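You operate a simulated robot arm through the tools that you are given. There is no shell and no other tool.

Carry out the task below with a simulated robot arm. There is one attempt and no reset: what you move stays moved.

JOB
Move the black board from the grey case to the fixture case and clip the grey lid back on.
Fine: board seated on the standoffs; both clips shut again; gland, fixture lid and the boards in the yellow tray left as they are.

It is judged by the outcome, as a careful person would: the job done as asked, and still so three seconds after it is handed in. It fails if anything else is knocked over, pushed out of place, dropped, spilled or broken. A push-on lid holds only when it is set on centred and level and pressed home; a screw cap is set on level and turned clockwise until tight.

ROBOT AND FRAMES
A 6-joint arm with a two-finger parallel gripper, fixed in place. Base frame: the origin is at the foot of the arm, x ahead of it, y to its left, z up. Lengths are in mm, angles in rad, forces in N, time in s.
Its first joint turns from -2.897 to 2.897 rad. Payload 3.91 kg.
The tool frame sits at the grasp point between the pads (the TCP): z along the fingers, y along the line on which they close. The tips reach 30 mm beyond it. The gripper opens to 110 mm. The fingers are 20 mm wide and 10 mm thick; the gripper's body (48 by 112 mm) begins 55 mm behind the TCP.
Orientation is that of the tool frame in the base frame, as [roll, pitch, yaw] about the fixed x, y, z axes, in that order (R = Rz(yaw) Ry(pitch) Rx(roll)). With the fingers straight down and closing along the base's y, the tool's x points along the base's -x, its y along +y and its z along -z.

CONTROLS
- The arm moves only by the tool play_rows. Its argument "motion" is a list of rows, each an object (a shift or turn left out is 0, a gripper value left out holds the last) with "delta_pos": the shift along the tool's x, y, z in mm, a list of three; "delta_rot": the turn, a rotation vector about the tool's x, y, z in degrees, a list of three; "gripper": the gripper command, from -1 (shut) to 1 (fully open), values between in proportion. In form: [{"delta_pos": [dx, dy, dz], "delta_rot": [rx, ry, rz], "gripper": gripper}, ...]. A call has 1 to 20 rows; each row shifts and turns the commanded pose from where the row before left it, along the tool's axes as they then stand. A row lasts 0.2 s, in which the tool goes at most 50 mm and 0.15 rad; a call with a longer step from one row to the next is refused whole, and so is a gripper value outside its range. A pose out of reach is approached as far as the arm can. The call stops where the force on the tool passes 40 N (or 10 N more than at its start, if that is more) or the arm is blocked; 0.2 s more then pass. Each finger travels about 153 mm/s and halts on what it meets, pressing with about 20 N; the grip force reading is that of the motor and also rises with nothing between the fingers. The clock runs only during rows and for 0.2 s after the last one: add rows that do not move to give the fingers time. The reply holds the time, the measured pose of the TCP, the force on the tool along the base axes, the opening and the grip force, in the units named above and with some noise, with the torque about the TCP (base axes, N m) and any sound that the robot's microphone picked up.
- Cameras (640 x 400 px; columns grow to the right, rows downward): "scene" is fixed at [400.5, -498.3, 1521.2]; the picture's right is [0.59, 0.80, 0.00], its down [0.77, -0.57, -0.27] and it looks along [-0.22, 0.16, -0.96] (base axes); focal length 214 px, centre (320, 200). "wrist" rides on the gripper at [72, 17, -103] in the tool frame; the picture's right is [-0.23, 0.97, 0.00], its down [-0.76, -0.18, -0.62] and it looks along [-0.61, -0.14, 0.78] (tool axes); focal length 222 px, centre (320, 200). There is no depth. A picture from a camera that has moved, and an enlarged one, comes with that camera's place and axes in the base frame and with its lens.
- snapshot(camera): a new picture of that camera. It takes no simulated time.
- close_up(camera, box): a new picture of the part [left, top, right, bottom] of that camera's present view, enlarged. It takes no simulated time.
- hand_in(): hands the job in; it is judged then, once.

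Places have to be worked out from the pictures, the camera data and where the tool is seen. Open the gripper and draw the arm clear of the work before you hand the job in, unless the task says otherwise.

The tools are called after "Request:" as name(argument=value, ...) on one line, values as JSON. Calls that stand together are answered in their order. play_rows: Moves the arm, as the interface text tells. Its arguments: {"type":"object","properties":{"motion":{"type":"array","items":{"type":"object","properties":{"delta_pos":{"type":"array","items":{"type":"number"}},"delta_rot":{"type":"array","items":{"type":"number"}},"gripper":{"type":"number"}}}}},"required":["motion"]} The other tools are called the same way: snapshot (camera) takes a picture; close_up (camera, box) takes an enlarged picture of a part of a camera's view; hand_in () hands the job in.

At the start:

```text
time: 0.0
position: [103.0, -589.8, 1113.2]
orientation: [-3.141, 0.0, 3.139]
wrist_force: [0.1, -0.2, 0.6]
torque: [0.03, -0.01, -0.02]
width: 109.9
grasp_force: 0.1
```

scene: 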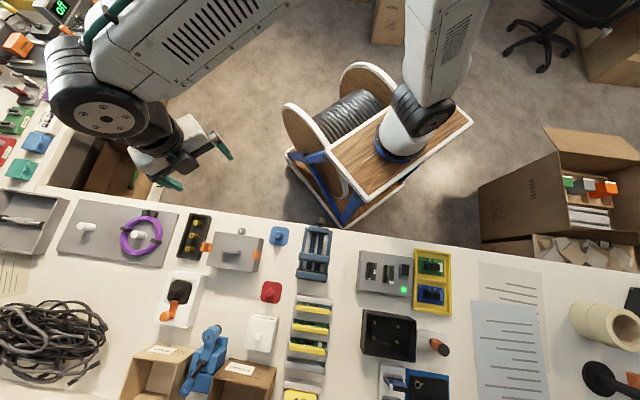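
wrist: 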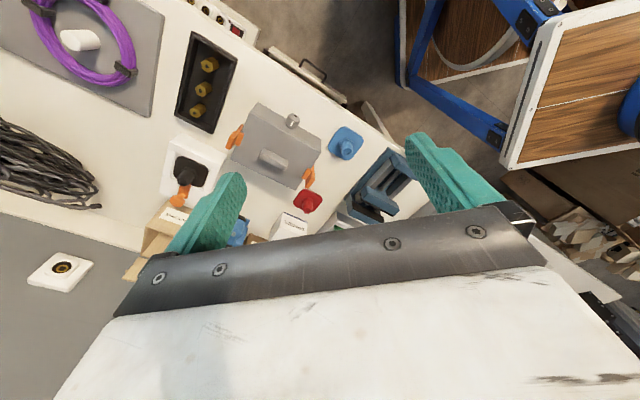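

I'll begin by inspecting the scene closely; the grey case with orange clips appears near the scene centre-left, and the open black case (fixture) at the right.

Request:
close_up(camera="scene", box=[160, 200, 320, 300])

Request:
close_up(camera="scene", box=[320, 230, 480, 330])

Request:
close_up(camera="scene", box=[320, 300, 480, 400])

Request:
close_up(camera="wrist", box=[160, 80, 400, 230])

```text
4.00 times, centred on (240, 250) of scene
camera zoom: at [400.5, -498.3, 1521.2], right [0.59, 0.8, 0.0], down [0.77, -0.57, -0.27], along [-0.22, 0.16, -0.96], focal length 858 px, centre (640, 0)
```

zoom: 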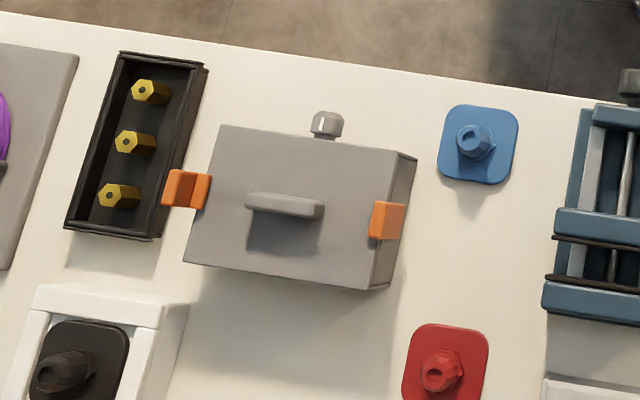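

```text
4.00 times, centred on (400, 280) of scene
camera zoom: at [400.5, -498.3, 1521.2], right [0.59, 0.8, 0.0], down [0.77, -0.57, -0.27], along [-0.22, 0.16, -0.96], focal length 858 px, centre (0, -120)
```

zoom: 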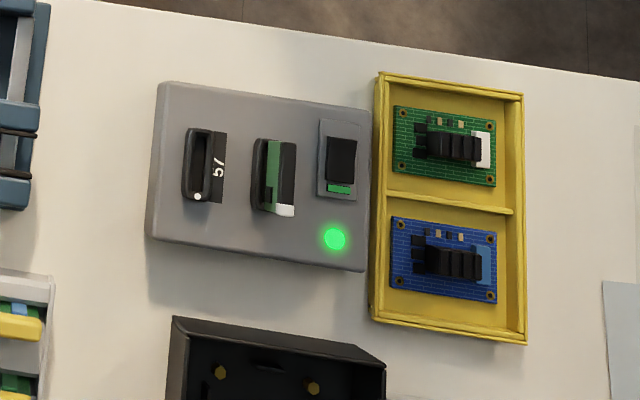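

```text
4.00 times, centred on (400, 350) of scene
camera zoom: at [400.5, -498.3, 1521.2], right [0.59, 0.8, 0.0], down [0.77, -0.57, -0.27], along [-0.22, 0.16, -0.96], focal length 858 px, centre (0, -400)
```

zoom: 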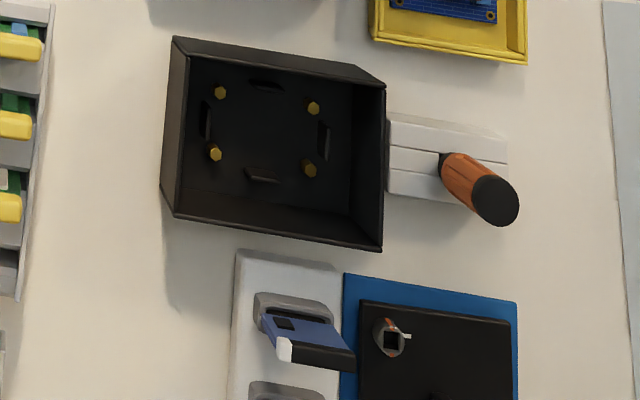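

```text
2.67 times, centred on (280, 155) of wrist
camera zoom: at [30.9, -571.3, 1216.4], right [0.23, 0.97, 0.0], down [0.76, -0.18, 0.62], along [0.61, -0.14, -0.78], focal length 592 px, centre (427, 320)
```

zoom: 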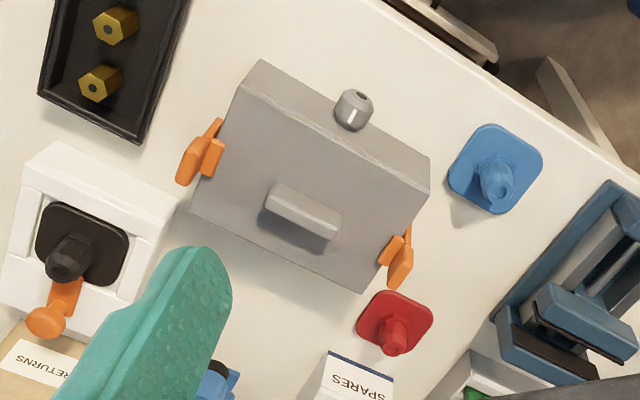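

The case lid handle triangulates to about (212, -705, 833), and the table is at about z=757. I'll bring the wrist camera closer to study the clips.

Request:
play_rows(motion=[{"delta_pos": [-14.25, -14.75, 19]}, {"delta_pos": [-14.25, -14.75, 19]}, {"delta_pos": [-14.25, -14.75, 19]}, {"delta_pos": [-14.25, -14.75, 19]}, {"delta_pos": [-14.25, -14.75, 19]}, {"delta_pos": [-14.25, -14.75, 19]}, {"delta_pos": [-14.25, -14.75, 19]}, {"delta_pos": [-14.25, -14.75, 19]}])

Request:
snapshot(camera="wrist")

Request:
snapshot(camera="scene")

```text
time: 1.8
position: [215.4, -711.1, 960.5]
orientation: [-3.142, 0.001, 3.14]
wrist_force: [0.1, -0.1, -1.1]
torque: [-0.03, -0.02, -0.02]
width: 109.8
grasp_force: 0.0
```

```text
taken
camera wrist: at [143.1, -691.6, 1064.2], right [0.23, 0.97, 0.0], down [0.76, -0.18, 0.62], along [0.61, -0.14, -0.78], focal length 222 px, centre (320, 200)
```

wrist: 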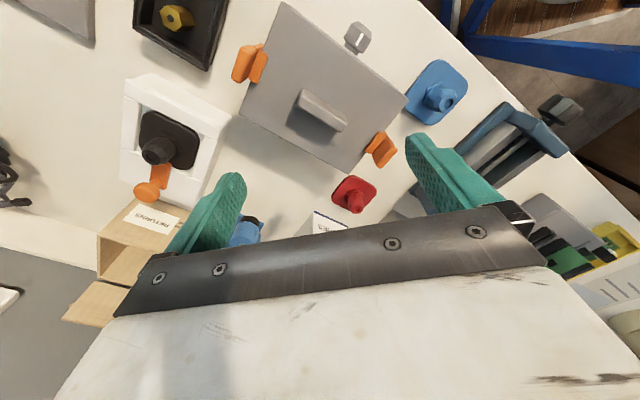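

```text
taken
```

scene: 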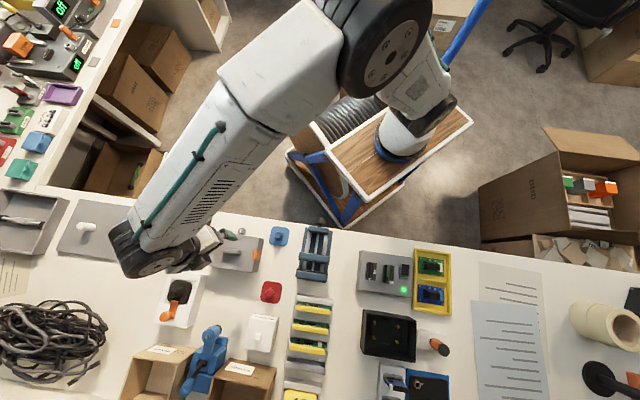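

Request:
close_up(camera="wrist", box=[210, 0, 430, 180])

Request:
close_up(camera="wrist", box=[220, 20, 300, 100])

Request:
close_up(camera="wrist", box=[340, 110, 420, 180])

```text
2.22 times, centred on (320, 90) of wrist
camera zoom: at [143.1, -691.6, 1064.2], right [0.23, 0.97, 0.0], down [0.76, -0.18, 0.62], along [0.61, -0.14, -0.78], focal length 494 px, centre (320, 444)
```

zoom: 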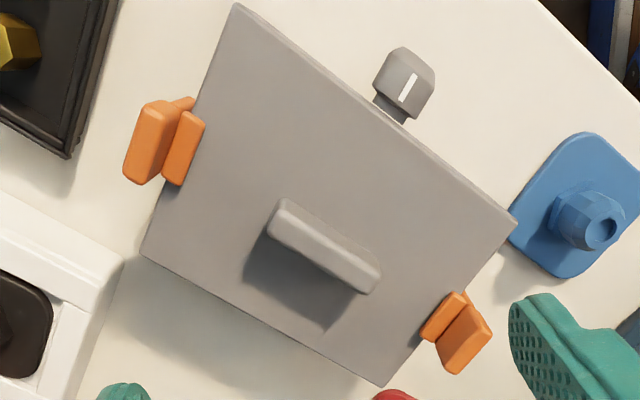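

```text
5.00 times, centred on (260, 60) of wrist
camera zoom: at [143.1, -691.6, 1064.2], right [0.23, 0.97, 0.0], down [0.76, -0.18, 0.62], along [0.61, -0.14, -0.78], focal length 1111 px, centre (620, 900)
```

zoom: 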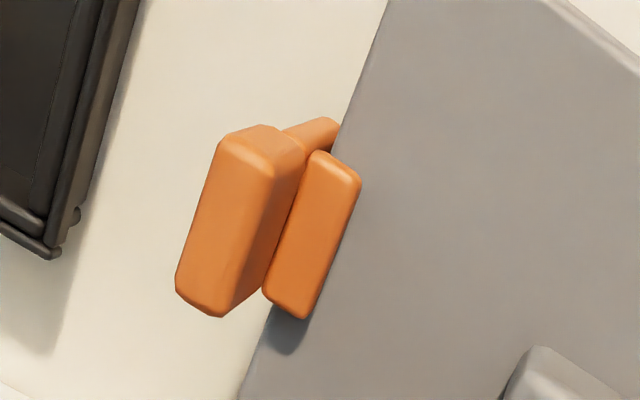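

```text
5.71 times, centred on (380, 145) of wrist
camera zoom: at [143.1, -691.6, 1064.2], right [0.23, 0.97, 0.0], down [0.76, -0.18, 0.62], along [0.61, -0.14, -0.78], focal length 1269 px, centre (-23, 514)
```

zoom: 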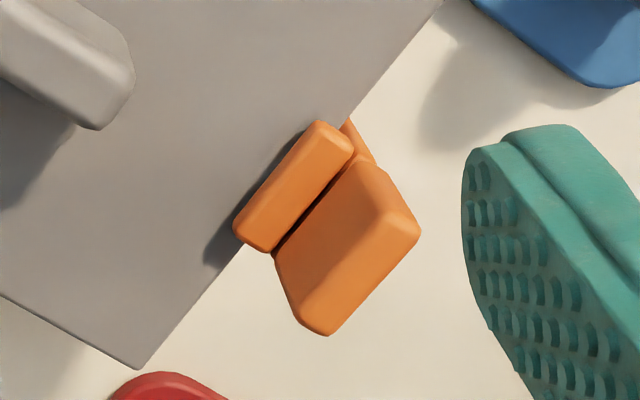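

Lid corners work out near (123,-720), (227,-615), (303,-691), (201,-796) at z≈815, so the case is yawed 45° with a clip on the middle of each short side. I'll move back and lower to see the clips in profile.

Request:
play_rows(motion=[{"delta_pos": [15, 41.5, 0]}, {"delta_pos": [15, 41.5, 0]}, {"delta_pos": [15, 41.5, 0]}, {"delta_pos": [15, 41.5, 0]}, {"delta_rot": [0, 0, 8]}, {"delta_rot": [0, 0, 8]}, {"delta_rot": [0, 0, 8]}, {"delta_rot": [0, 0, 8]}, {"delta_pos": [0, 0, 37]}, {"delta_pos": [0, 0, 37]}, {"delta_pos": [0, 0, 37]}])

Request:
snapshot(camera="wrist")

Request:
snapshot(camera="scene")

```text
time: 4.2
position: [159.5, -542.0, 852.0]
orientation: [-3.14, -0.001, 2.583]
wrist_force: [-0.4, 0.7, 0.5]
torque: [-0.05, -0.02, 0.01]
width: 110.1
grasp_force: 0.0
```

```text
taken
camera wrist: at [108.3, -488.5, 954.8], right [0.71, 0.7, 0.0], down [0.55, -0.55, 0.62], along [0.44, -0.44, -0.78], focal length 222 px, centre (320, 200)
```

wrist: 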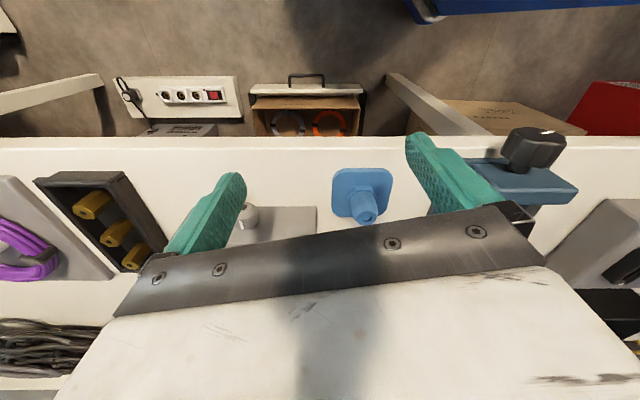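

```text
taken
```

scene: 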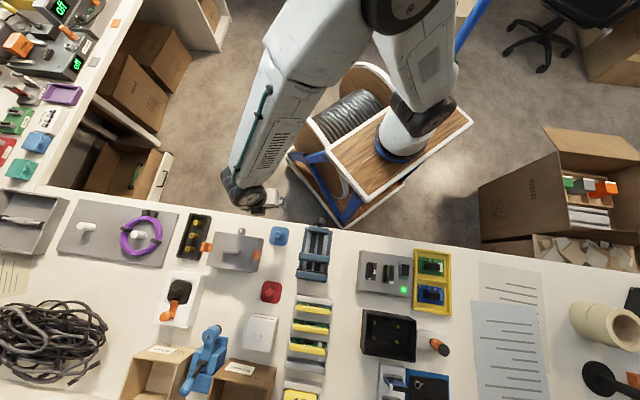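

The wrist view's image-up points back toward the base, so profile views need a tool tilt. I'll raise, shift toward the clip and tilt the tool 45° to view clip B obliquely.

Request:
play_rows(motion=[{"delta_pos": [0, 0, -40]}, {"delta_pos": [0, 0, -40]}, {"delta_pos": [-36, -10, 0]}, {"delta_pos": [-36, -10, 0]}, {"delta_rot": [1.7, -7.3, 0]}, {"delta_rot": [1.7, -7.3, 0]}, {"delta_rot": [1.7, -7.3, 0]}, {"delta_rot": [1.7, -7.3, 0]}, {"delta_rot": [1.7, -7.3, 0]}, {"delta_rot": [1.7, -7.3, 0]}])

Request:
snapshot(camera="wrist")

```text
time: 6.4
position: [207.7, -599.6, 930.4]
orientation: [-2.916, 0.759, 2.673]
wrist_force: [-0.1, -0.1, -0.3]
torque: [0.0, 0.03, -0.01]
width: 110.2
grasp_force: 0.0
```

```text
taken
camera wrist: at [119.3, -507.1, 950.5], right [0.71, 0.7, 0.0], down [0.08, -0.08, 0.99], along [0.7, -0.71, -0.11], focal length 222 px, centre (320, 200)
```

wrist: 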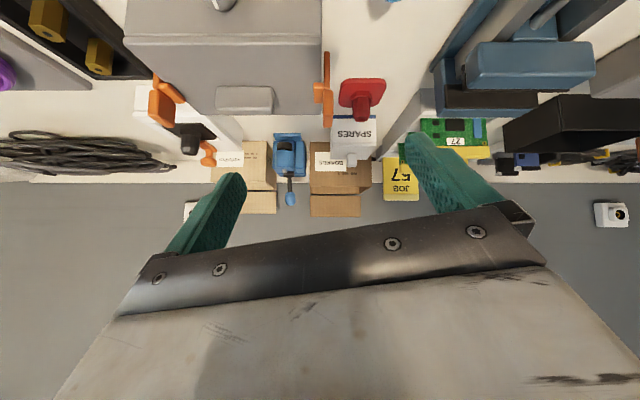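

Request:
close_up(camera="wrist", box=[280, 30, 360, 130])

Request:
close_up(camera="wrist", box=[130, 50, 230, 180])

Request:
close_up(camera="wrist", box=[110, 0, 350, 130])

```text
4.00 times, centred on (320, 80) of wrist
camera zoom: at [119.3, -507.1, 950.5], right [0.71, 0.7, 0.0], down [0.08, -0.08, 0.99], along [0.7, -0.71, -0.11], focal length 888 px, centre (320, 680)
```

zoom: 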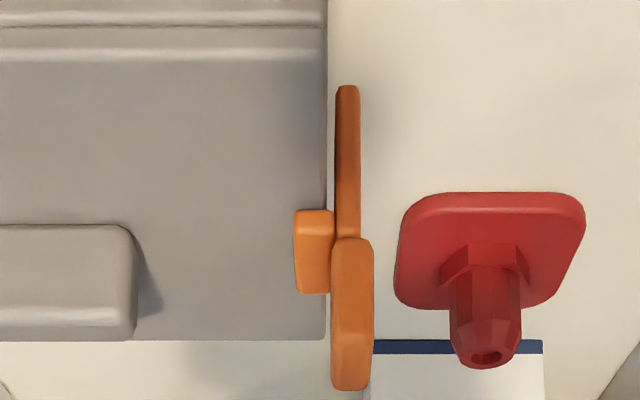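

```text
3.08 times, centred on (180, 115) of wrist
camera zoom: at [119.3, -507.1, 950.5], right [0.71, 0.7, 0.0], down [0.08, -0.08, 0.99], along [0.7, -0.71, -0.11], focal length 684 px, centre (751, 462)
```

zoom: 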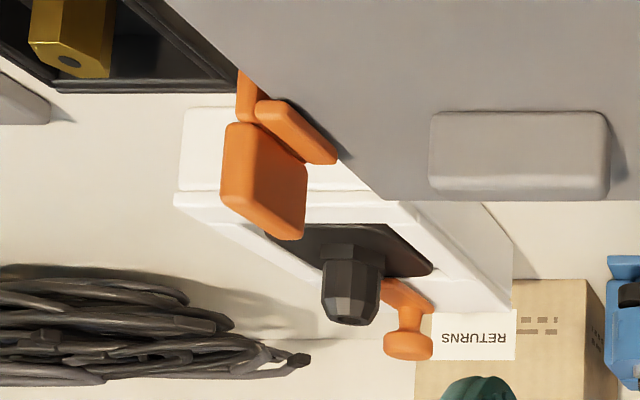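

```text
2.67 times, centred on (230, 65) of wrist
camera zoom: at [119.3, -507.1, 950.5], right [0.71, 0.7, 0.0], down [0.08, -0.08, 0.99], along [0.7, -0.71, -0.11], focal length 592 px, centre (560, 560)
```

zoom: 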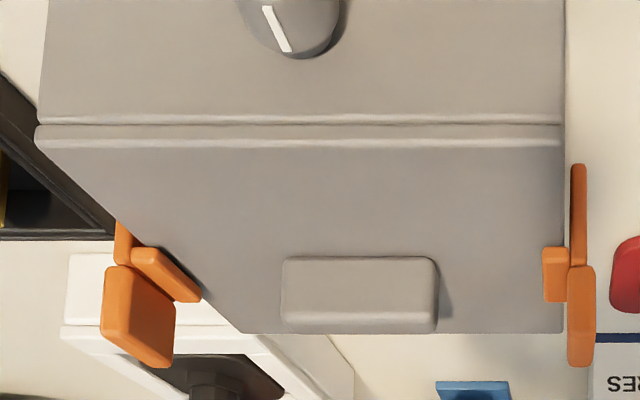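

Seen in profile (the image is inverted), each clip hinges on the wall, hooks over the lid rim and has a tab standing up above the lid. Pushing the tab outward should open it. Next I'll straighten the tool, yaw it 45° to match the case, and survey the free table space beyond the case for the lid.

Request:
play_rows(motion=[{"delta_rot": [-1.7, 7.3, 0]}, {"delta_rot": [-1.7, 7.3, 0]}, {"delta_rot": [-1.7, 7.3, 0]}, {"delta_rot": [-1.7, 7.3, 0]}, {"delta_rot": [-1.7, 7.3, 0]}, {"delta_rot": [-1.7, 7.3, 0]}, {"delta_rot": [0, 0, 6.5]}, {"delta_rot": [0, 0, 6.5]}, {"delta_pos": [-32.7, -13.2, -18.1]}, {"delta_pos": [-32.7, -13.2, -18.1]}, {"delta_pos": [-32.7, -13.2, -18.1]}, {"delta_pos": [-32.7, -13.2, -18.1]}, {"delta_pos": [-32.7, -13.2, -18.1]}, {"delta_pos": [-32.7, -13.2, -18.1]}, {"delta_pos": [-32.7, -13.2, -18.1]}])

Request:
snapshot(camera="wrist")

```text
time: 9.6
position: [303.3, -825.9, 1057.4]
orientation: [-3.141, 0.0, 2.357]
wrist_force: [-0.9, 0.8, 0.7]
torque: [-0.02, 0.02, 0.03]
width: 110.3
grasp_force: 0.1
```

```text
taken
camera wrist: at [265.1, -760.4, 1161.5], right [0.85, 0.53, 0.0], down [0.41, -0.66, 0.62], along [0.33, -0.53, -0.78], focal length 222 px, centre (320, 200)
```

wrist: 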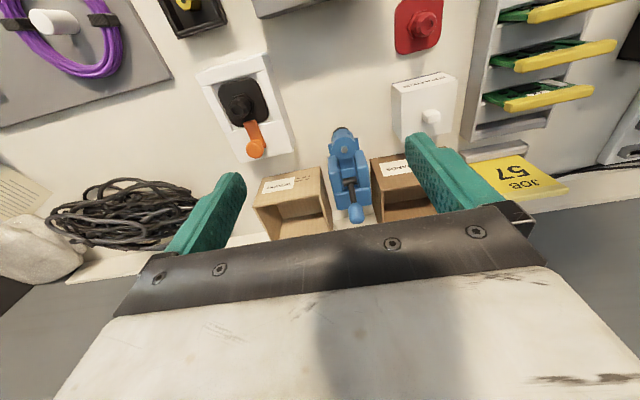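

The free strip between socket and SPARES box is about 190 mm wide, so the lid can sit about 130 mm outward from the case. Using s=(x−y)/√2 and t=(x+y)/√2, the lid spans s 596–703 and t −421 to −274, with tab tops at about z=850. Next I close the gripper and come above the gap between the handle and clip B.

Request:
play_rows(motion=[{"delta_pos": [29.8, 13.9, 31.5], "gripper": -1}, {"delta_pos": [29.8, 13.9, 31.5]}, {"delta_pos": [29.8, 13.9, 31.5]}, {"delta_pos": [29.8, 13.9, 31.5]}, {"delta_pos": [29.8, 13.9, 31.5]}, {}])

Request:
snapshot(camera="wrist")

Request:
snapshot(camera="scene")

```text
time: 11.0
position: [246.1, -670.3, 897.9]
orientation: [-3.142, -0.001, 2.357]
wrist_force: [-0.2, -0.8, 0.6]
torque: [0.02, 0.02, 0.01]
width: 0.2
grasp_force: 20.3
```

```text
taken
camera wrist: at [207.0, -606.3, 1001.0], right [0.85, 0.53, 0.0], down [0.41, -0.66, 0.62], along [0.33, -0.53, -0.78], focal length 222 px, centre (320, 200)
```

wrist: 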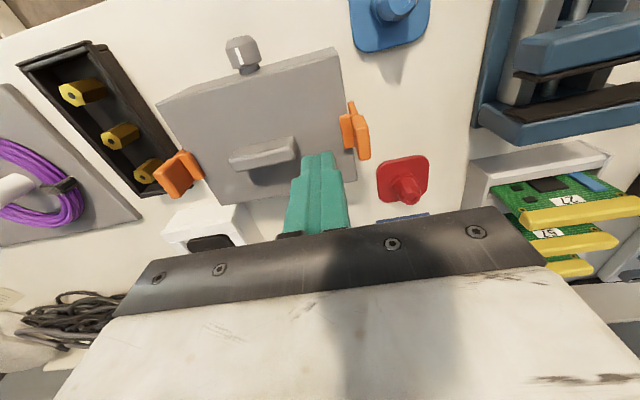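

```text
taken
```

scene: 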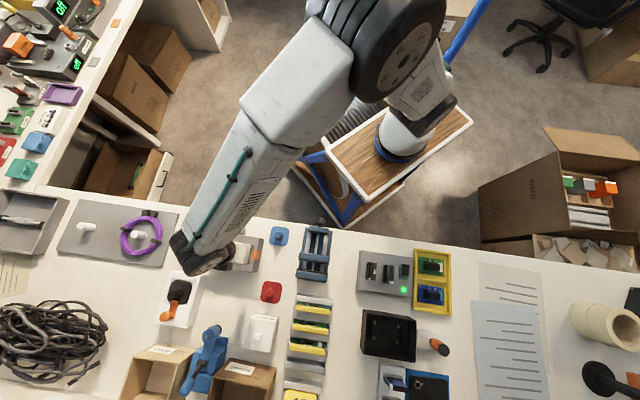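

The closed fingers hang between the handle and clip B. I'll descend until the tips are at z≈832 and check.

Request:
play_rows(motion=[{"delta_pos": [0, 0, 18]}, {"delta_pos": [0, 0, 18]}, {}])

Request:
close_up(camera="wrist", box=[140, 20, 440, 220])

Request:
close_up(camera="scene", box=[190, 220, 290, 290])

```text
time: 11.8
position: [245.1, -670.1, 863.7]
orientation: [-3.141, 0.003, 2.356]
wrist_force: [0.5, 0.0, 0.9]
torque: [-0.01, 0.02, 0.02]
width: 0.0
grasp_force: 19.7
```

```text
2.00 times, centred on (290, 120) of wrist
camera zoom: at [206.8, -604.6, 966.5], right [0.85, 0.53, 0.0], down [0.41, -0.66, 0.62], along [0.33, -0.53, -0.78], focal length 444 px, centre (380, 360)
```

zoom: 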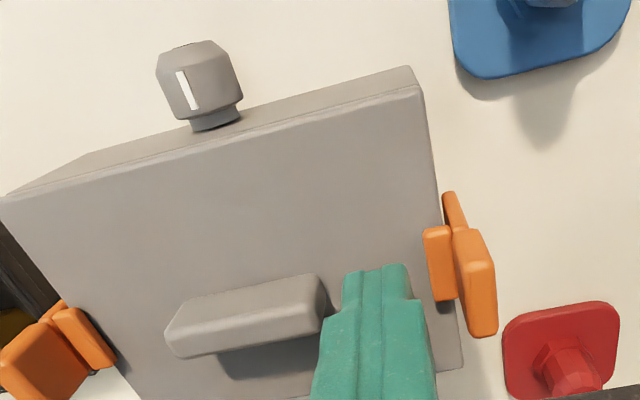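

```text
5.71 times, centred on (240, 255) of scene
camera zoom: at [400.5, -498.3, 1521.2], right [0.59, 0.8, 0.0], down [0.77, -0.57, -0.27], along [-0.22, 0.16, -0.96], focal length 1226 px, centre (777, -114)
```

zoom: 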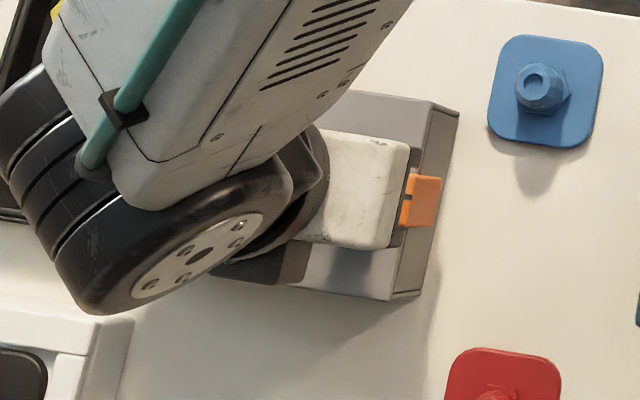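

The finger is centred on clip B (s≈648). I'll push outward (+t) in small steps and watch the forces.

Request:
play_rows(motion=[{"delta_pos": [0, 5, 0]}, {"delta_pos": [0, 5, 0]}, {"delta_pos": [0, 5, 0]}, {"delta_pos": [0, 3, 0]}, {"delta_pos": [0, 2, 0]}, {"delta_pos": [0, 2, 0]}])

Request:
close_up(camera="wrist", box=[140, 20, 440, 220])

```text
time: 13.2
position: [262.9, -653.4, 862.0]
orientation: [3.141, 0.0, 2.356]
wrist_force: [-1.4, 0.0, 0.0]
torque: [-0.01, 0.01, 0.0]
width: 0.0
grasp_force: 19.9
```

```text
2.00 times, centred on (290, 120) of wrist
camera zoom: at [224.1, -589.2, 965.9], right [0.85, 0.53, 0.0], down [0.41, -0.66, 0.62], along [0.33, -0.53, -0.78], focal length 444 px, centre (380, 360)
```

zoom: 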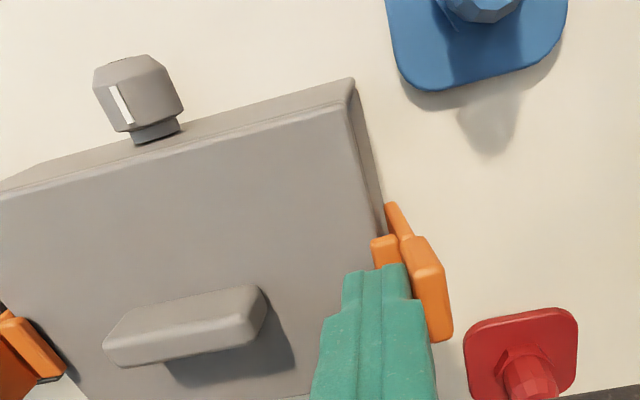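

The finger is just reaching the tab. I'll keep pushing outward in 3 mm steps.

Request:
play_rows(motion=[{"delta_pos": [0, 3, 0]}, {"delta_pos": [0, 3, 0]}, {"delta_pos": [0, 3, 0]}])

Request:
close_up(camera="wrist", box=[140, 20, 440, 220])

```text
time: 14.0
position: [268.9, -648.4, 863.5]
orientation: [3.14, 0.0, 2.356]
wrist_force: [-0.5, -0.1, -0.1]
torque: [0.01, -0.01, -0.04]
width: 0.0
grasp_force: 20.2
```

```text
2.00 times, centred on (290, 120) of wrist
camera zoom: at [230.5, -582.9, 966.8], right [0.85, 0.53, 0.0], down [0.41, -0.66, 0.62], along [0.33, -0.53, -0.78], focal length 444 px, centre (380, 360)
```

zoom: 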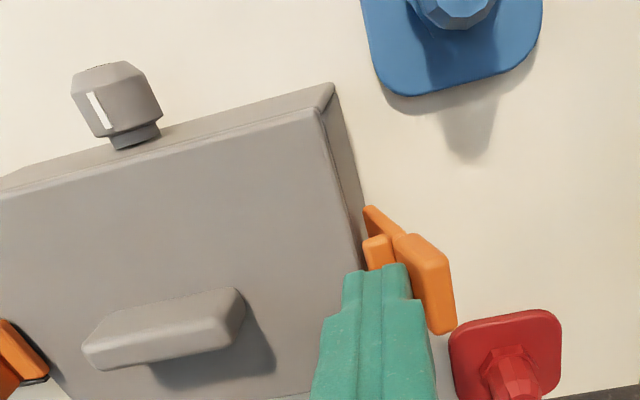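

The clip is swinging outward with very little force. I'll push about 14 mm more to open it well clear, then lift.

Request:
play_rows(motion=[{"delta_pos": [0, 3.5, 0]}, {"delta_pos": [0, 3.5, 0]}, {"delta_pos": [0, 3.5, 0]}, {"delta_pos": [0, 3.5, 0]}, {}, {"delta_pos": [0, -3, 0]}, {"delta_pos": [0, -12, 0]}])

Request:
close_up(camera="wrist", box=[140, 20, 440, 220])

```text
time: 15.6
position: [268.6, -648.7, 863.2]
orientation: [-3.142, -0.002, 2.358]
wrist_force: [-0.7, 0.7, 0.3]
torque: [-0.01, 0.0, -0.04]
width: 0.0
grasp_force: 20.0
```

```text
2.00 times, centred on (290, 120) of wrist
camera zoom: at [229.2, -583.8, 966.7], right [0.85, 0.53, 0.0], down [0.41, -0.66, 0.62], along [0.33, -0.53, -0.78], focal length 444 px, centre (380, 360)
```

zoom: 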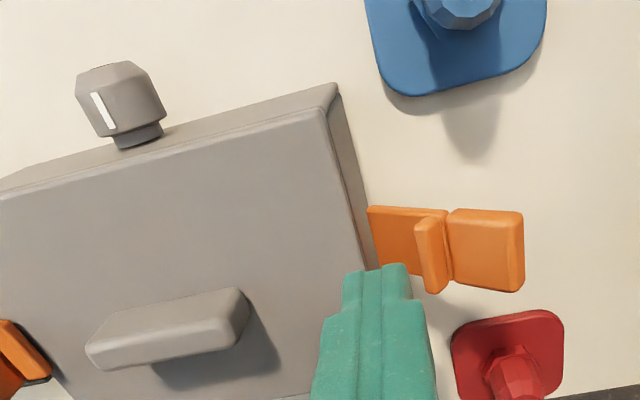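

Clip B has swung fully open, lying outward. Now I lift, cross to the clip A side, come down inside its tab, and look before pushing.

Request:
play_rows(motion=[{"delta_pos": [0, 0, -30]}, {"delta_pos": [0, -42, 0]}, {"delta_pos": [0, -42, 0]}, {"delta_pos": [0, -42, 0]}, {"delta_pos": [0, 0, 30]}, {}])

Request:
snapshot(camera="wrist")

Request:
close_up(camera="wrist", box=[140, 20, 440, 220])

```text
time: 17.0
position: [176.8, -737.5, 862.6]
orientation: [3.141, 0.001, 2.356]
wrist_force: [0.1, -0.2, -0.1]
torque: [-0.05, 0.04, 0.0]
width: 0.0
grasp_force: 20.0
```

```text
taken
camera wrist: at [139.0, -672.9, 965.9], right [0.85, 0.53, 0.0], down [0.41, -0.66, 0.62], along [0.33, -0.53, -0.78], focal length 222 px, centre (320, 200)
```

wrist: 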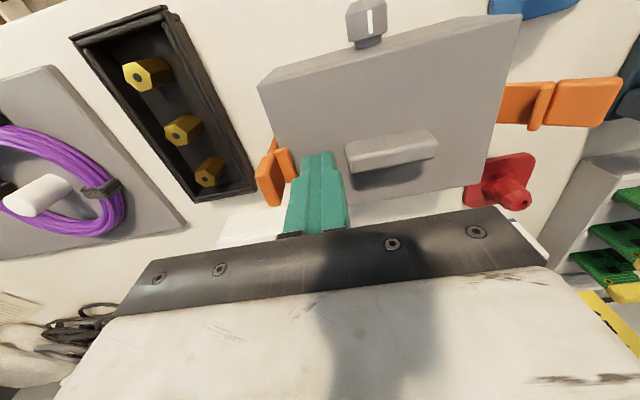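

```text
2.00 times, centred on (290, 120) of wrist
camera zoom: at [139.0, -672.9, 965.9], right [0.85, 0.53, 0.0], down [0.41, -0.66, 0.62], along [0.33, -0.53, -0.78], focal length 444 px, centre (380, 360)
```

zoom: 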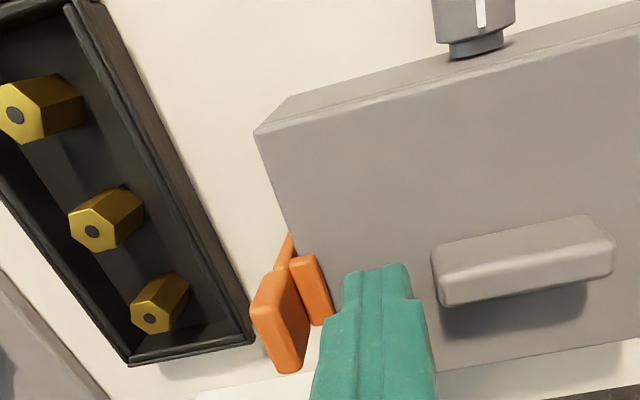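

The tray rim is at z≈781, and clip B's open tab sits at z≈822 (about 60° open), so clip A will clear the tray when open. I'll push clip A outward the same way.

Request:
play_rows(motion=[{"delta_pos": [0, -8, 0]}, {"delta_pos": [0, -8, 0]}, {"delta_pos": [0, -4, 0]}, {"delta_pos": [0, -3, 0]}, {"delta_pos": [0, -3, 0]}, {"delta_pos": [0, -3, 0]}, {"delta_pos": [0, -3, 0]}, {"delta_pos": [0, -3, 0]}, {"delta_pos": [0, -3, 0]}, {"delta_pos": [0, -3, 0]}, {"delta_pos": [0, -3, 0]}, {}, {"delta_pos": [0, 5, 0]}, {"delta_pos": [0, 10, 0]}, {}])

Request:
snapshot(camera="wrist")

Request:
close_up(camera="wrist", box=[140, 20, 440, 220])

```text
time: 20.2
position: [159.6, -759.2, 863.6]
orientation: [-3.141, -0.001, 2.356]
wrist_force: [-0.5, -0.1, -0.4]
torque: [-0.03, -0.01, -0.01]
width: 0.0
grasp_force: 19.7
```

```text
taken
camera wrist: at [120.1, -693.5, 966.3], right [0.85, 0.53, 0.0], down [0.41, -0.66, 0.62], along [0.33, -0.53, -0.78], focal length 222 px, centre (320, 200)
```

wrist: 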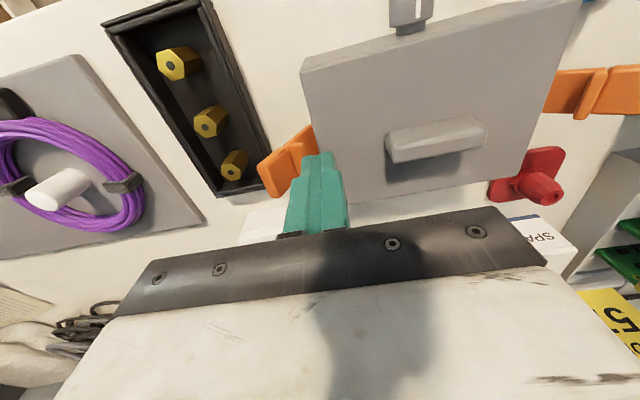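

```text
2.00 times, centred on (290, 120) of wrist
camera zoom: at [120.1, -693.5, 966.3], right [0.85, 0.53, 0.0], down [0.41, -0.66, 0.62], along [0.33, -0.53, -0.78], focal length 444 px, centre (380, 360)
```

zoom: 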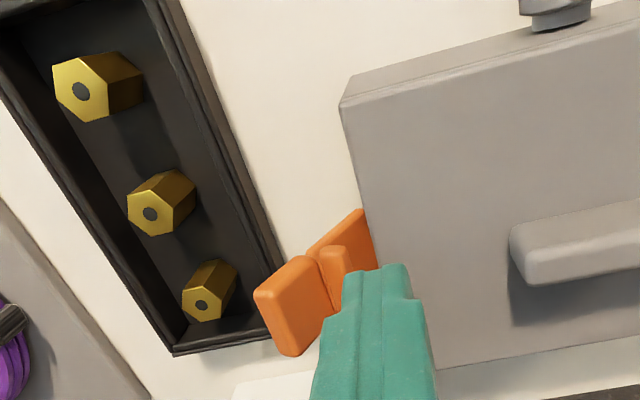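

Both clips are now open. I'll lift, centre over the handle at about (214,-706), turn 90° so the fingers straddle the bar, and open part-way.

Request:
play_rows(motion=[{"delta_pos": [0, 0, -42]}, {"delta_pos": [0, 38, 0]}, {"delta_pos": [-0.8, 38, 0]}, {"delta_rot": [0, 0, -8.18], "gripper": -0.1}, {"delta_rot": [0, 0, -8.18]}, {"delta_rot": [0, 0, -8.18]}, {"delta_rot": [0, 0, -8.18]}, {"delta_rot": [0, 0, -8.18]}, {"delta_rot": [0, 0, -8.18]}, {"delta_rot": [0, 0, -8.18]}, {"delta_rot": [0, 0, -8.18]}, {"delta_rot": [0, 0, -8.18]}, {"delta_rot": [0, 0, -8.18]}, {"delta_rot": [0, 0, -8.2]}, {}])

Request:
snapshot(camera="wrist")

Request:
snapshot(camera="scene")

```text
time: 23.4
position: [212.7, -706.5, 904.3]
orientation: [-3.141, 0.0, -2.354]
wrist_force: [0.2, 0.7, 0.3]
torque: [0.02, 0.01, 0.0]
width: 49.5
grasp_force: 0.0
```

```text
taken
camera wrist: at [150.5, -743.0, 1007.7], right [-0.53, 0.85, 0.0], down [0.66, 0.41, 0.62], along [0.53, 0.33, -0.78], focal length 222 px, centre (320, 200)
```

wrist: 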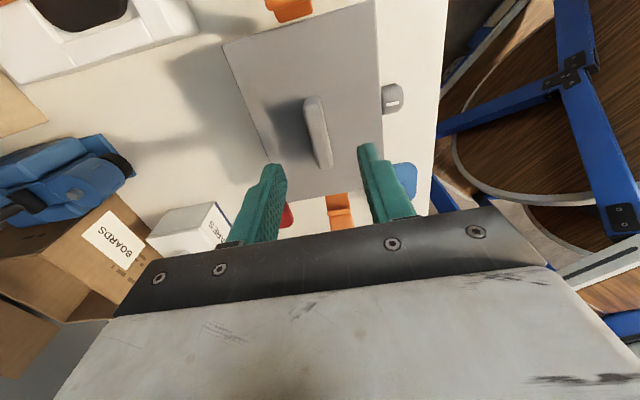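

```text
taken
```

scene: 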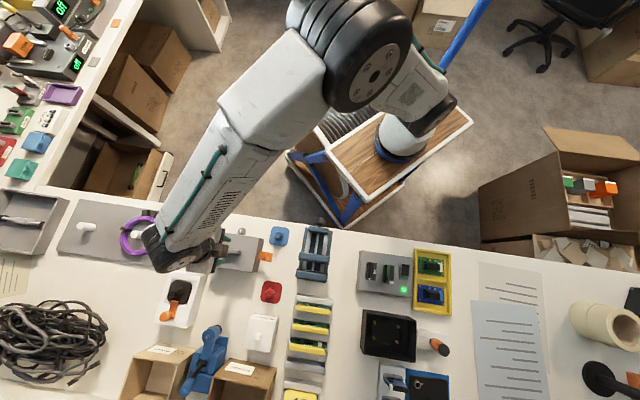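

The handle bar sits centred between the fingers. I'll descend to TCP z≈848 and close.

Request:
play_rows(motion=[{"delta_pos": [3, 0, 20]}, {"delta_pos": [0, 0, 20]}, {"delta_pos": [0, 0, 12]}, {"delta_pos": [0, 0, 4]}, {}, {"gripper": -1}, {}, {}, {}])

Request:
close_up(camera="wrist", box=[200, 40, 440, 230])

```text
time: 25.4
position: [210.9, -708.2, 849.3]
orientation: [-3.14, 0.0, -2.357]
wrist_force: [3.7, -5.3, -2.1]
torque: [-0.13, -0.04, -0.01]
width: 13.0
grasp_force: 19.9
```

```text
2.11 times, centred on (320, 135) of wrist
camera zoom: at [148.5, -745.5, 951.8], right [-0.53, 0.85, 0.0], down [0.66, 0.41, 0.62], along [0.53, 0.33, -0.78], focal length 468 px, centre (320, 337)
```

zoom: 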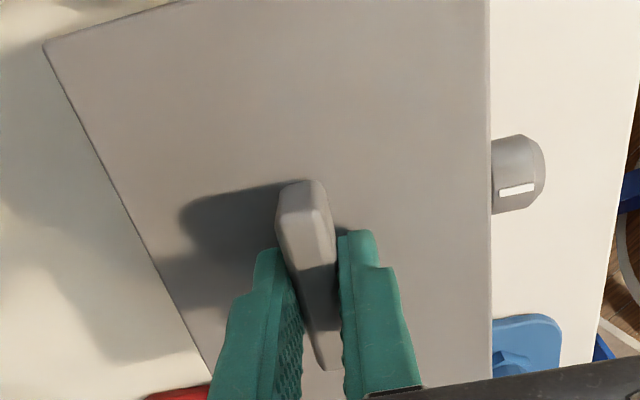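

I have a firm grip with 13 mm width, but there's a ~6 N side load, so I'll shift 1 mm toward +s to relieve it, then lift slowly.

Request:
play_rows(motion=[{"delta_pos": [0, -1, 0]}, {}, {"delta_pos": [0, 0, -2]}, {"delta_pos": [0, 0, -4]}, {"delta_pos": [0, 0, -8]}, {}])

Request:
snapshot(camera="wrist")

Request:
close_up(camera="scene", box=[180, 220, 290, 290])

```text
time: 26.8
position: [212.1, -708.4, 862.1]
orientation: [3.139, 0.002, -2.356]
wrist_force: [-1.3, 5.8, -15.8]
torque: [0.2, -0.04, 0.01]
width: 13.1
grasp_force: 20.3
```

```text
taken
camera wrist: at [148.9, -745.4, 965.3], right [-0.53, 0.85, 0.0], down [0.66, 0.41, 0.62], along [0.53, 0.33, -0.78], focal length 222 px, centre (320, 200)
```

wrist: 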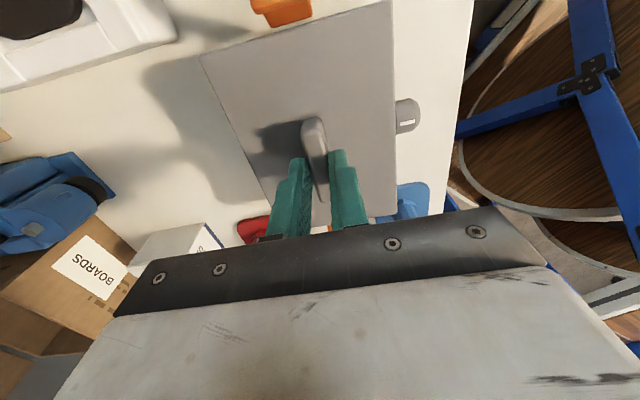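

```text
5.71 times, centred on (235, 255) of scene
camera zoom: at [400.5, -498.3, 1521.2], right [0.59, 0.8, 0.0], down [0.77, -0.57, -0.27], along [-0.22, 0.16, -0.96], focal length 1226 px, centre (806, -114)
```

zoom: 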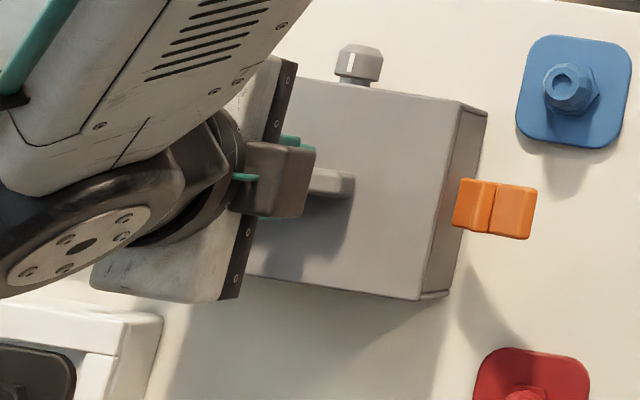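

The force rose to about 16 N down, and comparing lid edge and gland positions suggests the lid has not come up. I'll look closely at what happened.

Request:
close_up(camera="wrist", box=[200, 0, 440, 220])

Request:
close_up(camera="scene", box=[230, 220, 280, 280])

```text
1.82 times, centred on (320, 110) of wrist
camera zoom: at [148.9, -745.4, 965.3], right [-0.53, 0.85, 0.0], down [0.66, 0.41, 0.62], along [0.53, 0.33, -0.78], focal length 404 px, centre (320, 364)
```

zoom: 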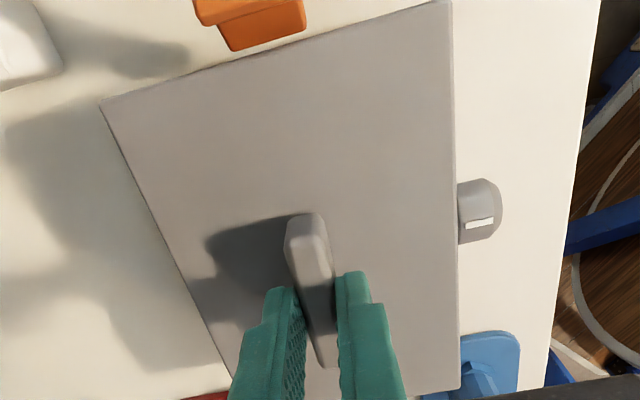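

```text
6.67 times, centred on (255, 250) of scene
camera zoom: at [400.5, -498.3, 1521.2], right [0.59, 0.8, 0.0], down [0.77, -0.57, -0.27], along [-0.22, 0.16, -0.96], focal length 1430 px, centre (753, -133)
```

zoom: 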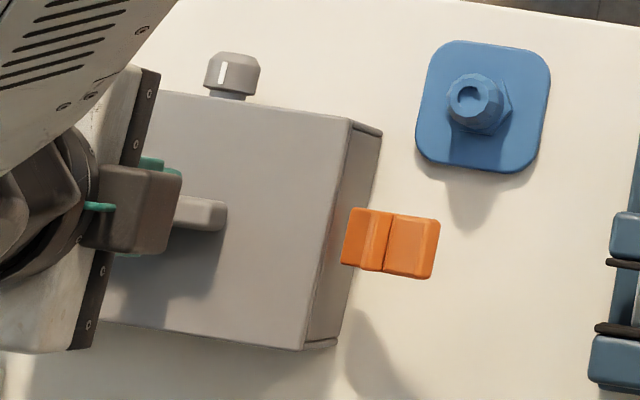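

The scene zoom confirms the lid corners haven't moved: the fingers slid up the handle by about 13 mm. I'll re-grip deeper and lift in tiny steps to read how strongly the lid is held.

Request:
play_rows(motion=[{"gripper": -0.5}, {}, {"delta_pos": [0, 0, 8]}, {"delta_pos": [0, 0, 7]}, {}, {"gripper": -1}, {}, {}])

Request:
play_rows(motion=[{"delta_pos": [0, 0, -1]}, {}])

Request:
play_rows(motion=[{"delta_pos": [0, 0, -1]}, {}])

```text
time: 28.6
position: [211.7, -707.6, 847.9]
orientation: [3.14, 0.001, -2.356]
wrist_force: [-4.6, 5.8, -0.5]
torque: [0.11, 0.03, -0.01]
width: 13.2
grasp_force: 20.2
```

```text
time: 29.2
position: [211.8, -706.6, 849.1]
orientation: [3.14, 0.003, -2.358]
wrist_force: [-7.5, 5.9, -14.9]
torque: [-0.18, 0.27, 0.02]
width: 13.2
grasp_force: 20.4
```

```text
time: 29.8
position: [213.2, -707.6, 849.7]
orientation: [3.138, 0.004, -2.356]
wrist_force: [-4.2, 8.3, -16.9]
torque: [0.13, 0.02, -0.02]
width: 13.1
grasp_force: 20.0
```

The lid is rigidly held, more than 16 N. Before using more force I'll release, raise, and inspect clip A and the lid rim from both cameras.

Request:
play_rows(motion=[{"gripper": -0.4}, {}, {"delta_pos": [0, 0, -40]}, {"delta_pos": [0, 0, -45]}, {"delta_pos": [0, 0, -45]}, {"delta_pos": [45, 0, -5]}, {"delta_pos": [45, 0, -5]}, {"delta_pos": [45, 0, -5]}, {}])

Request:
snapshot(camera="wrist")

Request:
snapshot(camera="scene")

```text
time: 31.8
position: [119.9, -802.1, 993.5]
orientation: [3.141, 0.001, -2.355]
wrist_force: [0.3, 0.3, -0.5]
torque: [0.0, 0.0, 0.0]
width: 33.0
grasp_force: 0.0
```

```text
taken
camera wrist: at [57.3, -840.6, 1097.3], right [-0.53, 0.85, 0.0], down [0.66, 0.41, 0.62], along [0.53, 0.33, -0.78], focal length 222 px, centre (320, 200)
```

wrist: 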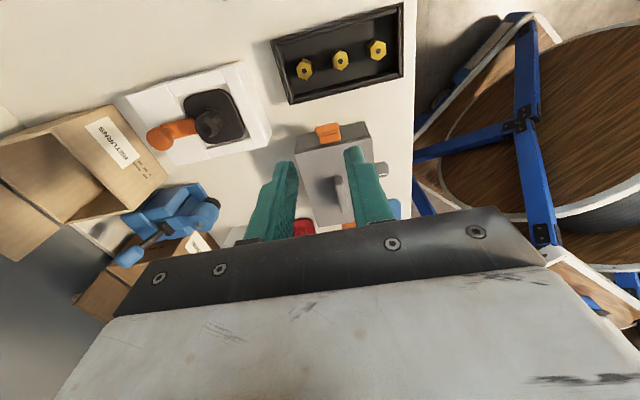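

```text
taken
```

scene: 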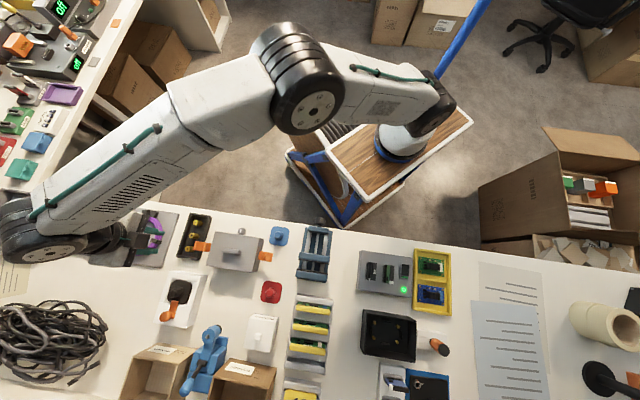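

Request:
close_up(camera="scene", box=[180, 215, 290, 285])

Request:
close_up(camera="wrist", box=[270, 100, 400, 220])

```text
5.71 times, centred on (235, 250) of scene
camera zoom: at [400.5, -498.3, 1521.2], right [0.59, 0.8, 0.0], down [0.77, -0.57, -0.27], along [-0.22, 0.16, -0.96], focal length 1226 px, centre (806, -86)
```

zoom: 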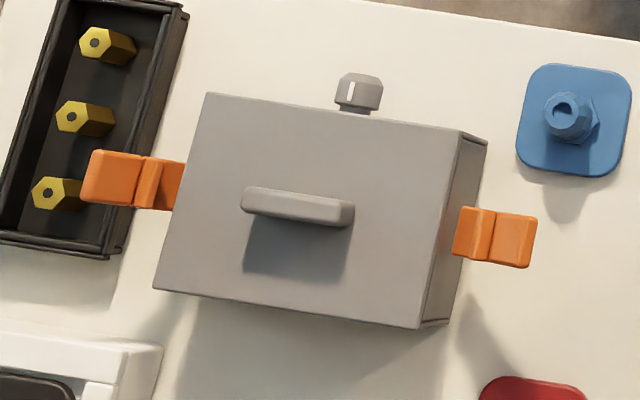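

```text
3.33 times, centred on (335, 160) of wrist
camera zoom: at [57.3, -840.6, 1097.3], right [-0.53, 0.85, 0.0], down [0.66, 0.41, 0.62], along [0.53, 0.33, -0.78], focal length 740 px, centre (270, 333)
```

zoom: 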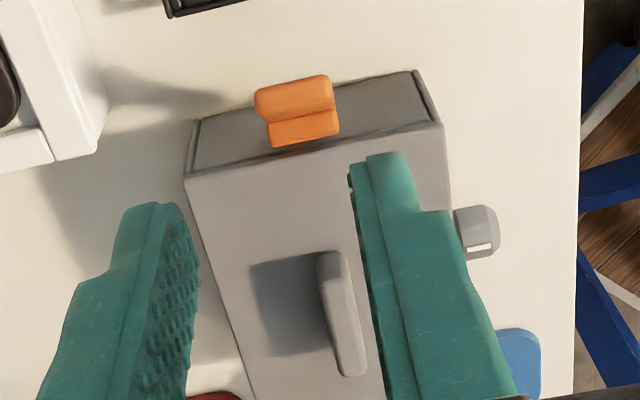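

Triangulating the tabs puts clip B at about 52° open but clip A only about 34°, so A may still count as engaged. I'll close the fingers and push clip A further out.

Request:
play_rows(motion=[{"delta_pos": [-34, 2, 0], "gripper": -1}, {"delta_pos": [-33.4, 2, 0]}, {"delta_pos": [0, 0, 45]}, {"delta_pos": [0, 0, 45]}, {"delta_pos": [0, 0, 40]}, {"delta_pos": [10, 0, 0]}, {"delta_pos": [10, 0, 0]}, {"delta_pos": [7, 0, 0]}, {"delta_pos": [7, 0, 0]}, {"delta_pos": [7, 0, 0]}, {"delta_pos": [7, 0, 0]}, {"delta_pos": [7, 0, 0]}, {}])

Request:
play_rows(motion=[{"delta_pos": [-15, 0, 0]}, {"delta_pos": [0, 0, -45]}, {"delta_pos": [0, 0, -45]}, {"delta_pos": [30, 0, -10]}, {"delta_pos": [45, 0, 0]}, {}])

Request:
close_up(camera="scene", box=[180, 215, 290, 285])

Request:
snapshot(camera="wrist")

```text
time: 34.6
position: [122.6, -793.5, 864.9]
orientation: [-3.141, 0.0, -2.357]
wrist_force: [0.6, -0.5, -0.8]
torque: [-0.01, 0.03, -0.06]
width: 0.1
grasp_force: 19.8
```

```text
time: 36.0
position: [82.2, -836.0, 966.5]
orientation: [3.141, 0.001, -2.355]
wrist_force: [-0.7, -0.6, 0.6]
torque: [0.02, -0.04, 0.01]
width: 0.0
grasp_force: 20.4
```

```text
5.71 times, centred on (235, 250) of scene
camera zoom: at [400.5, -498.3, 1521.2], right [0.59, 0.8, 0.0], down [0.77, -0.57, -0.27], along [-0.22, 0.16, -0.96], focal length 1226 px, centre (806, -86)
```

zoom: 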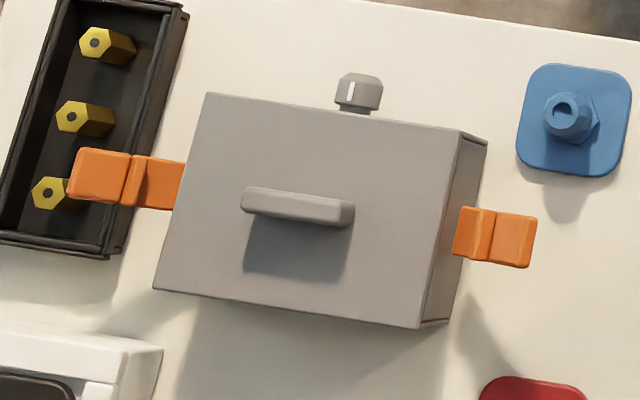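

```text
taken
camera wrist: at [19.5, -873.3, 1069.5], right [-0.53, 0.85, 0.0], down [0.66, 0.41, 0.62], along [0.53, 0.33, -0.78], focal length 222 px, centre (320, 200)
```

wrist: 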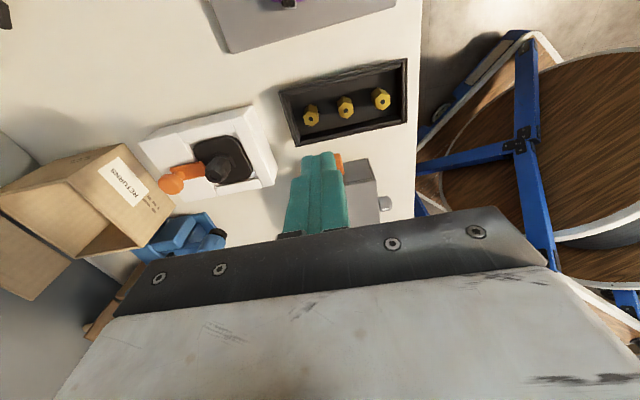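

Clip A is now further open. I'll return over the handle, re-grip with the tips near the lid surface, and test a small pull.

Request:
play_rows(motion=[{"delta_pos": [-46, 0, 0], "gripper": -0.4}, {"delta_pos": [-46, -0.5, 0]}, {"delta_pos": [-46, -0.5, 0]}, {"delta_pos": [-47, 0, 0]}, {"delta_pos": [0, 0, 40]}, {"delta_pos": [0, 0, 40]}, {"delta_pos": [0, 0, 30]}, {"delta_pos": [0, 0, 8]}, {}, {"gripper": -1}, {}, {}])

Request:
play_rows(motion=[{"delta_pos": [0, 0, -1]}, {}])

Request:
play_rows(motion=[{"delta_pos": [0, 0, -1]}, {}])

```text
time: 38.6
position: [210.9, -706.3, 850.4]
orientation: [3.141, 0.0, -2.355]
wrist_force: [9.9, -11.1, 1.0]
torque: [-0.43, -0.37, 0.01]
width: 13.3
grasp_force: 19.5
```

```text
time: 39.2
position: [210.5, -705.9, 848.1]
orientation: [-3.141, -0.002, -2.356]
wrist_force: [13.3, -17.7, 0.3]
torque: [-0.7, -0.55, 0.0]
width: 13.7
grasp_force: 20.3
```

```text
time: 39.8
position: [210.4, -705.0, 849.8]
orientation: [3.14, 0.001, -2.356]
wrist_force: [14.3, -18.0, 1.7]
torque: [-0.67, -0.51, 0.0]
width: 13.5
grasp_force: 20.4
```

The vertical resistance is gone, but there's a side load of ~22 N toward +s because I'm off-centre. I'll correct by moving +s until it is relieved.

Request:
play_rows(motion=[{"delta_pos": [0, -1, 0]}, {}])

Request:
play_rows(motion=[{"delta_pos": [0, -0.6, 0]}, {}])

```text
time: 40.4
position: [210.6, -705.3, 848.4]
orientation: [3.14, -0.001, -2.357]
wrist_force: [10.3, -13.5, 0.9]
torque: [-0.5, -0.32, -0.01]
width: 13.5
grasp_force: 20.5
```

```text
time: 41.0
position: [210.9, -706.3, 848.3]
orientation: [3.14, 0.0, -2.358]
wrist_force: [6.1, -7.1, -0.4]
torque: [-0.3, -0.23, 0.01]
width: 13.3
grasp_force: 19.9
```

Side load is dropping as expected, so one more small correction, then a small lift.

Request:
play_rows(motion=[{"delta_pos": [0, -0.8, 0]}, {}])

Request:
play_rows(motion=[{"delta_pos": [0, 0, -2]}, {}])

Request:
play_rows(motion=[{"delta_pos": [0, 0, -2]}, {}])

```text
time: 41.6
position: [212.7, -706.4, 850.1]
orientation: [3.139, -0.001, -2.359]
wrist_force: [-1.1, 0.6, -0.5]
torque: [0.02, 0.04, 0.0]
width: 13.3
grasp_force: 20.0
```

```text
time: 42.2
position: [212.8, -707.1, 852.4]
orientation: [-3.141, 0.0, -2.356]
wrist_force: [0.0, 0.4, 0.1]
torque: [0.03, 0.0, 0.0]
width: 12.9
grasp_force: 20.1
```

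```text
time: 42.8
position: [211.8, -708.0, 854.6]
orientation: [-3.141, 0.001, -2.356]
wrist_force: [0.9, 0.2, -1.0]
torque: [0.01, 0.0, -0.01]
width: 13.1
grasp_force: 20.2
```

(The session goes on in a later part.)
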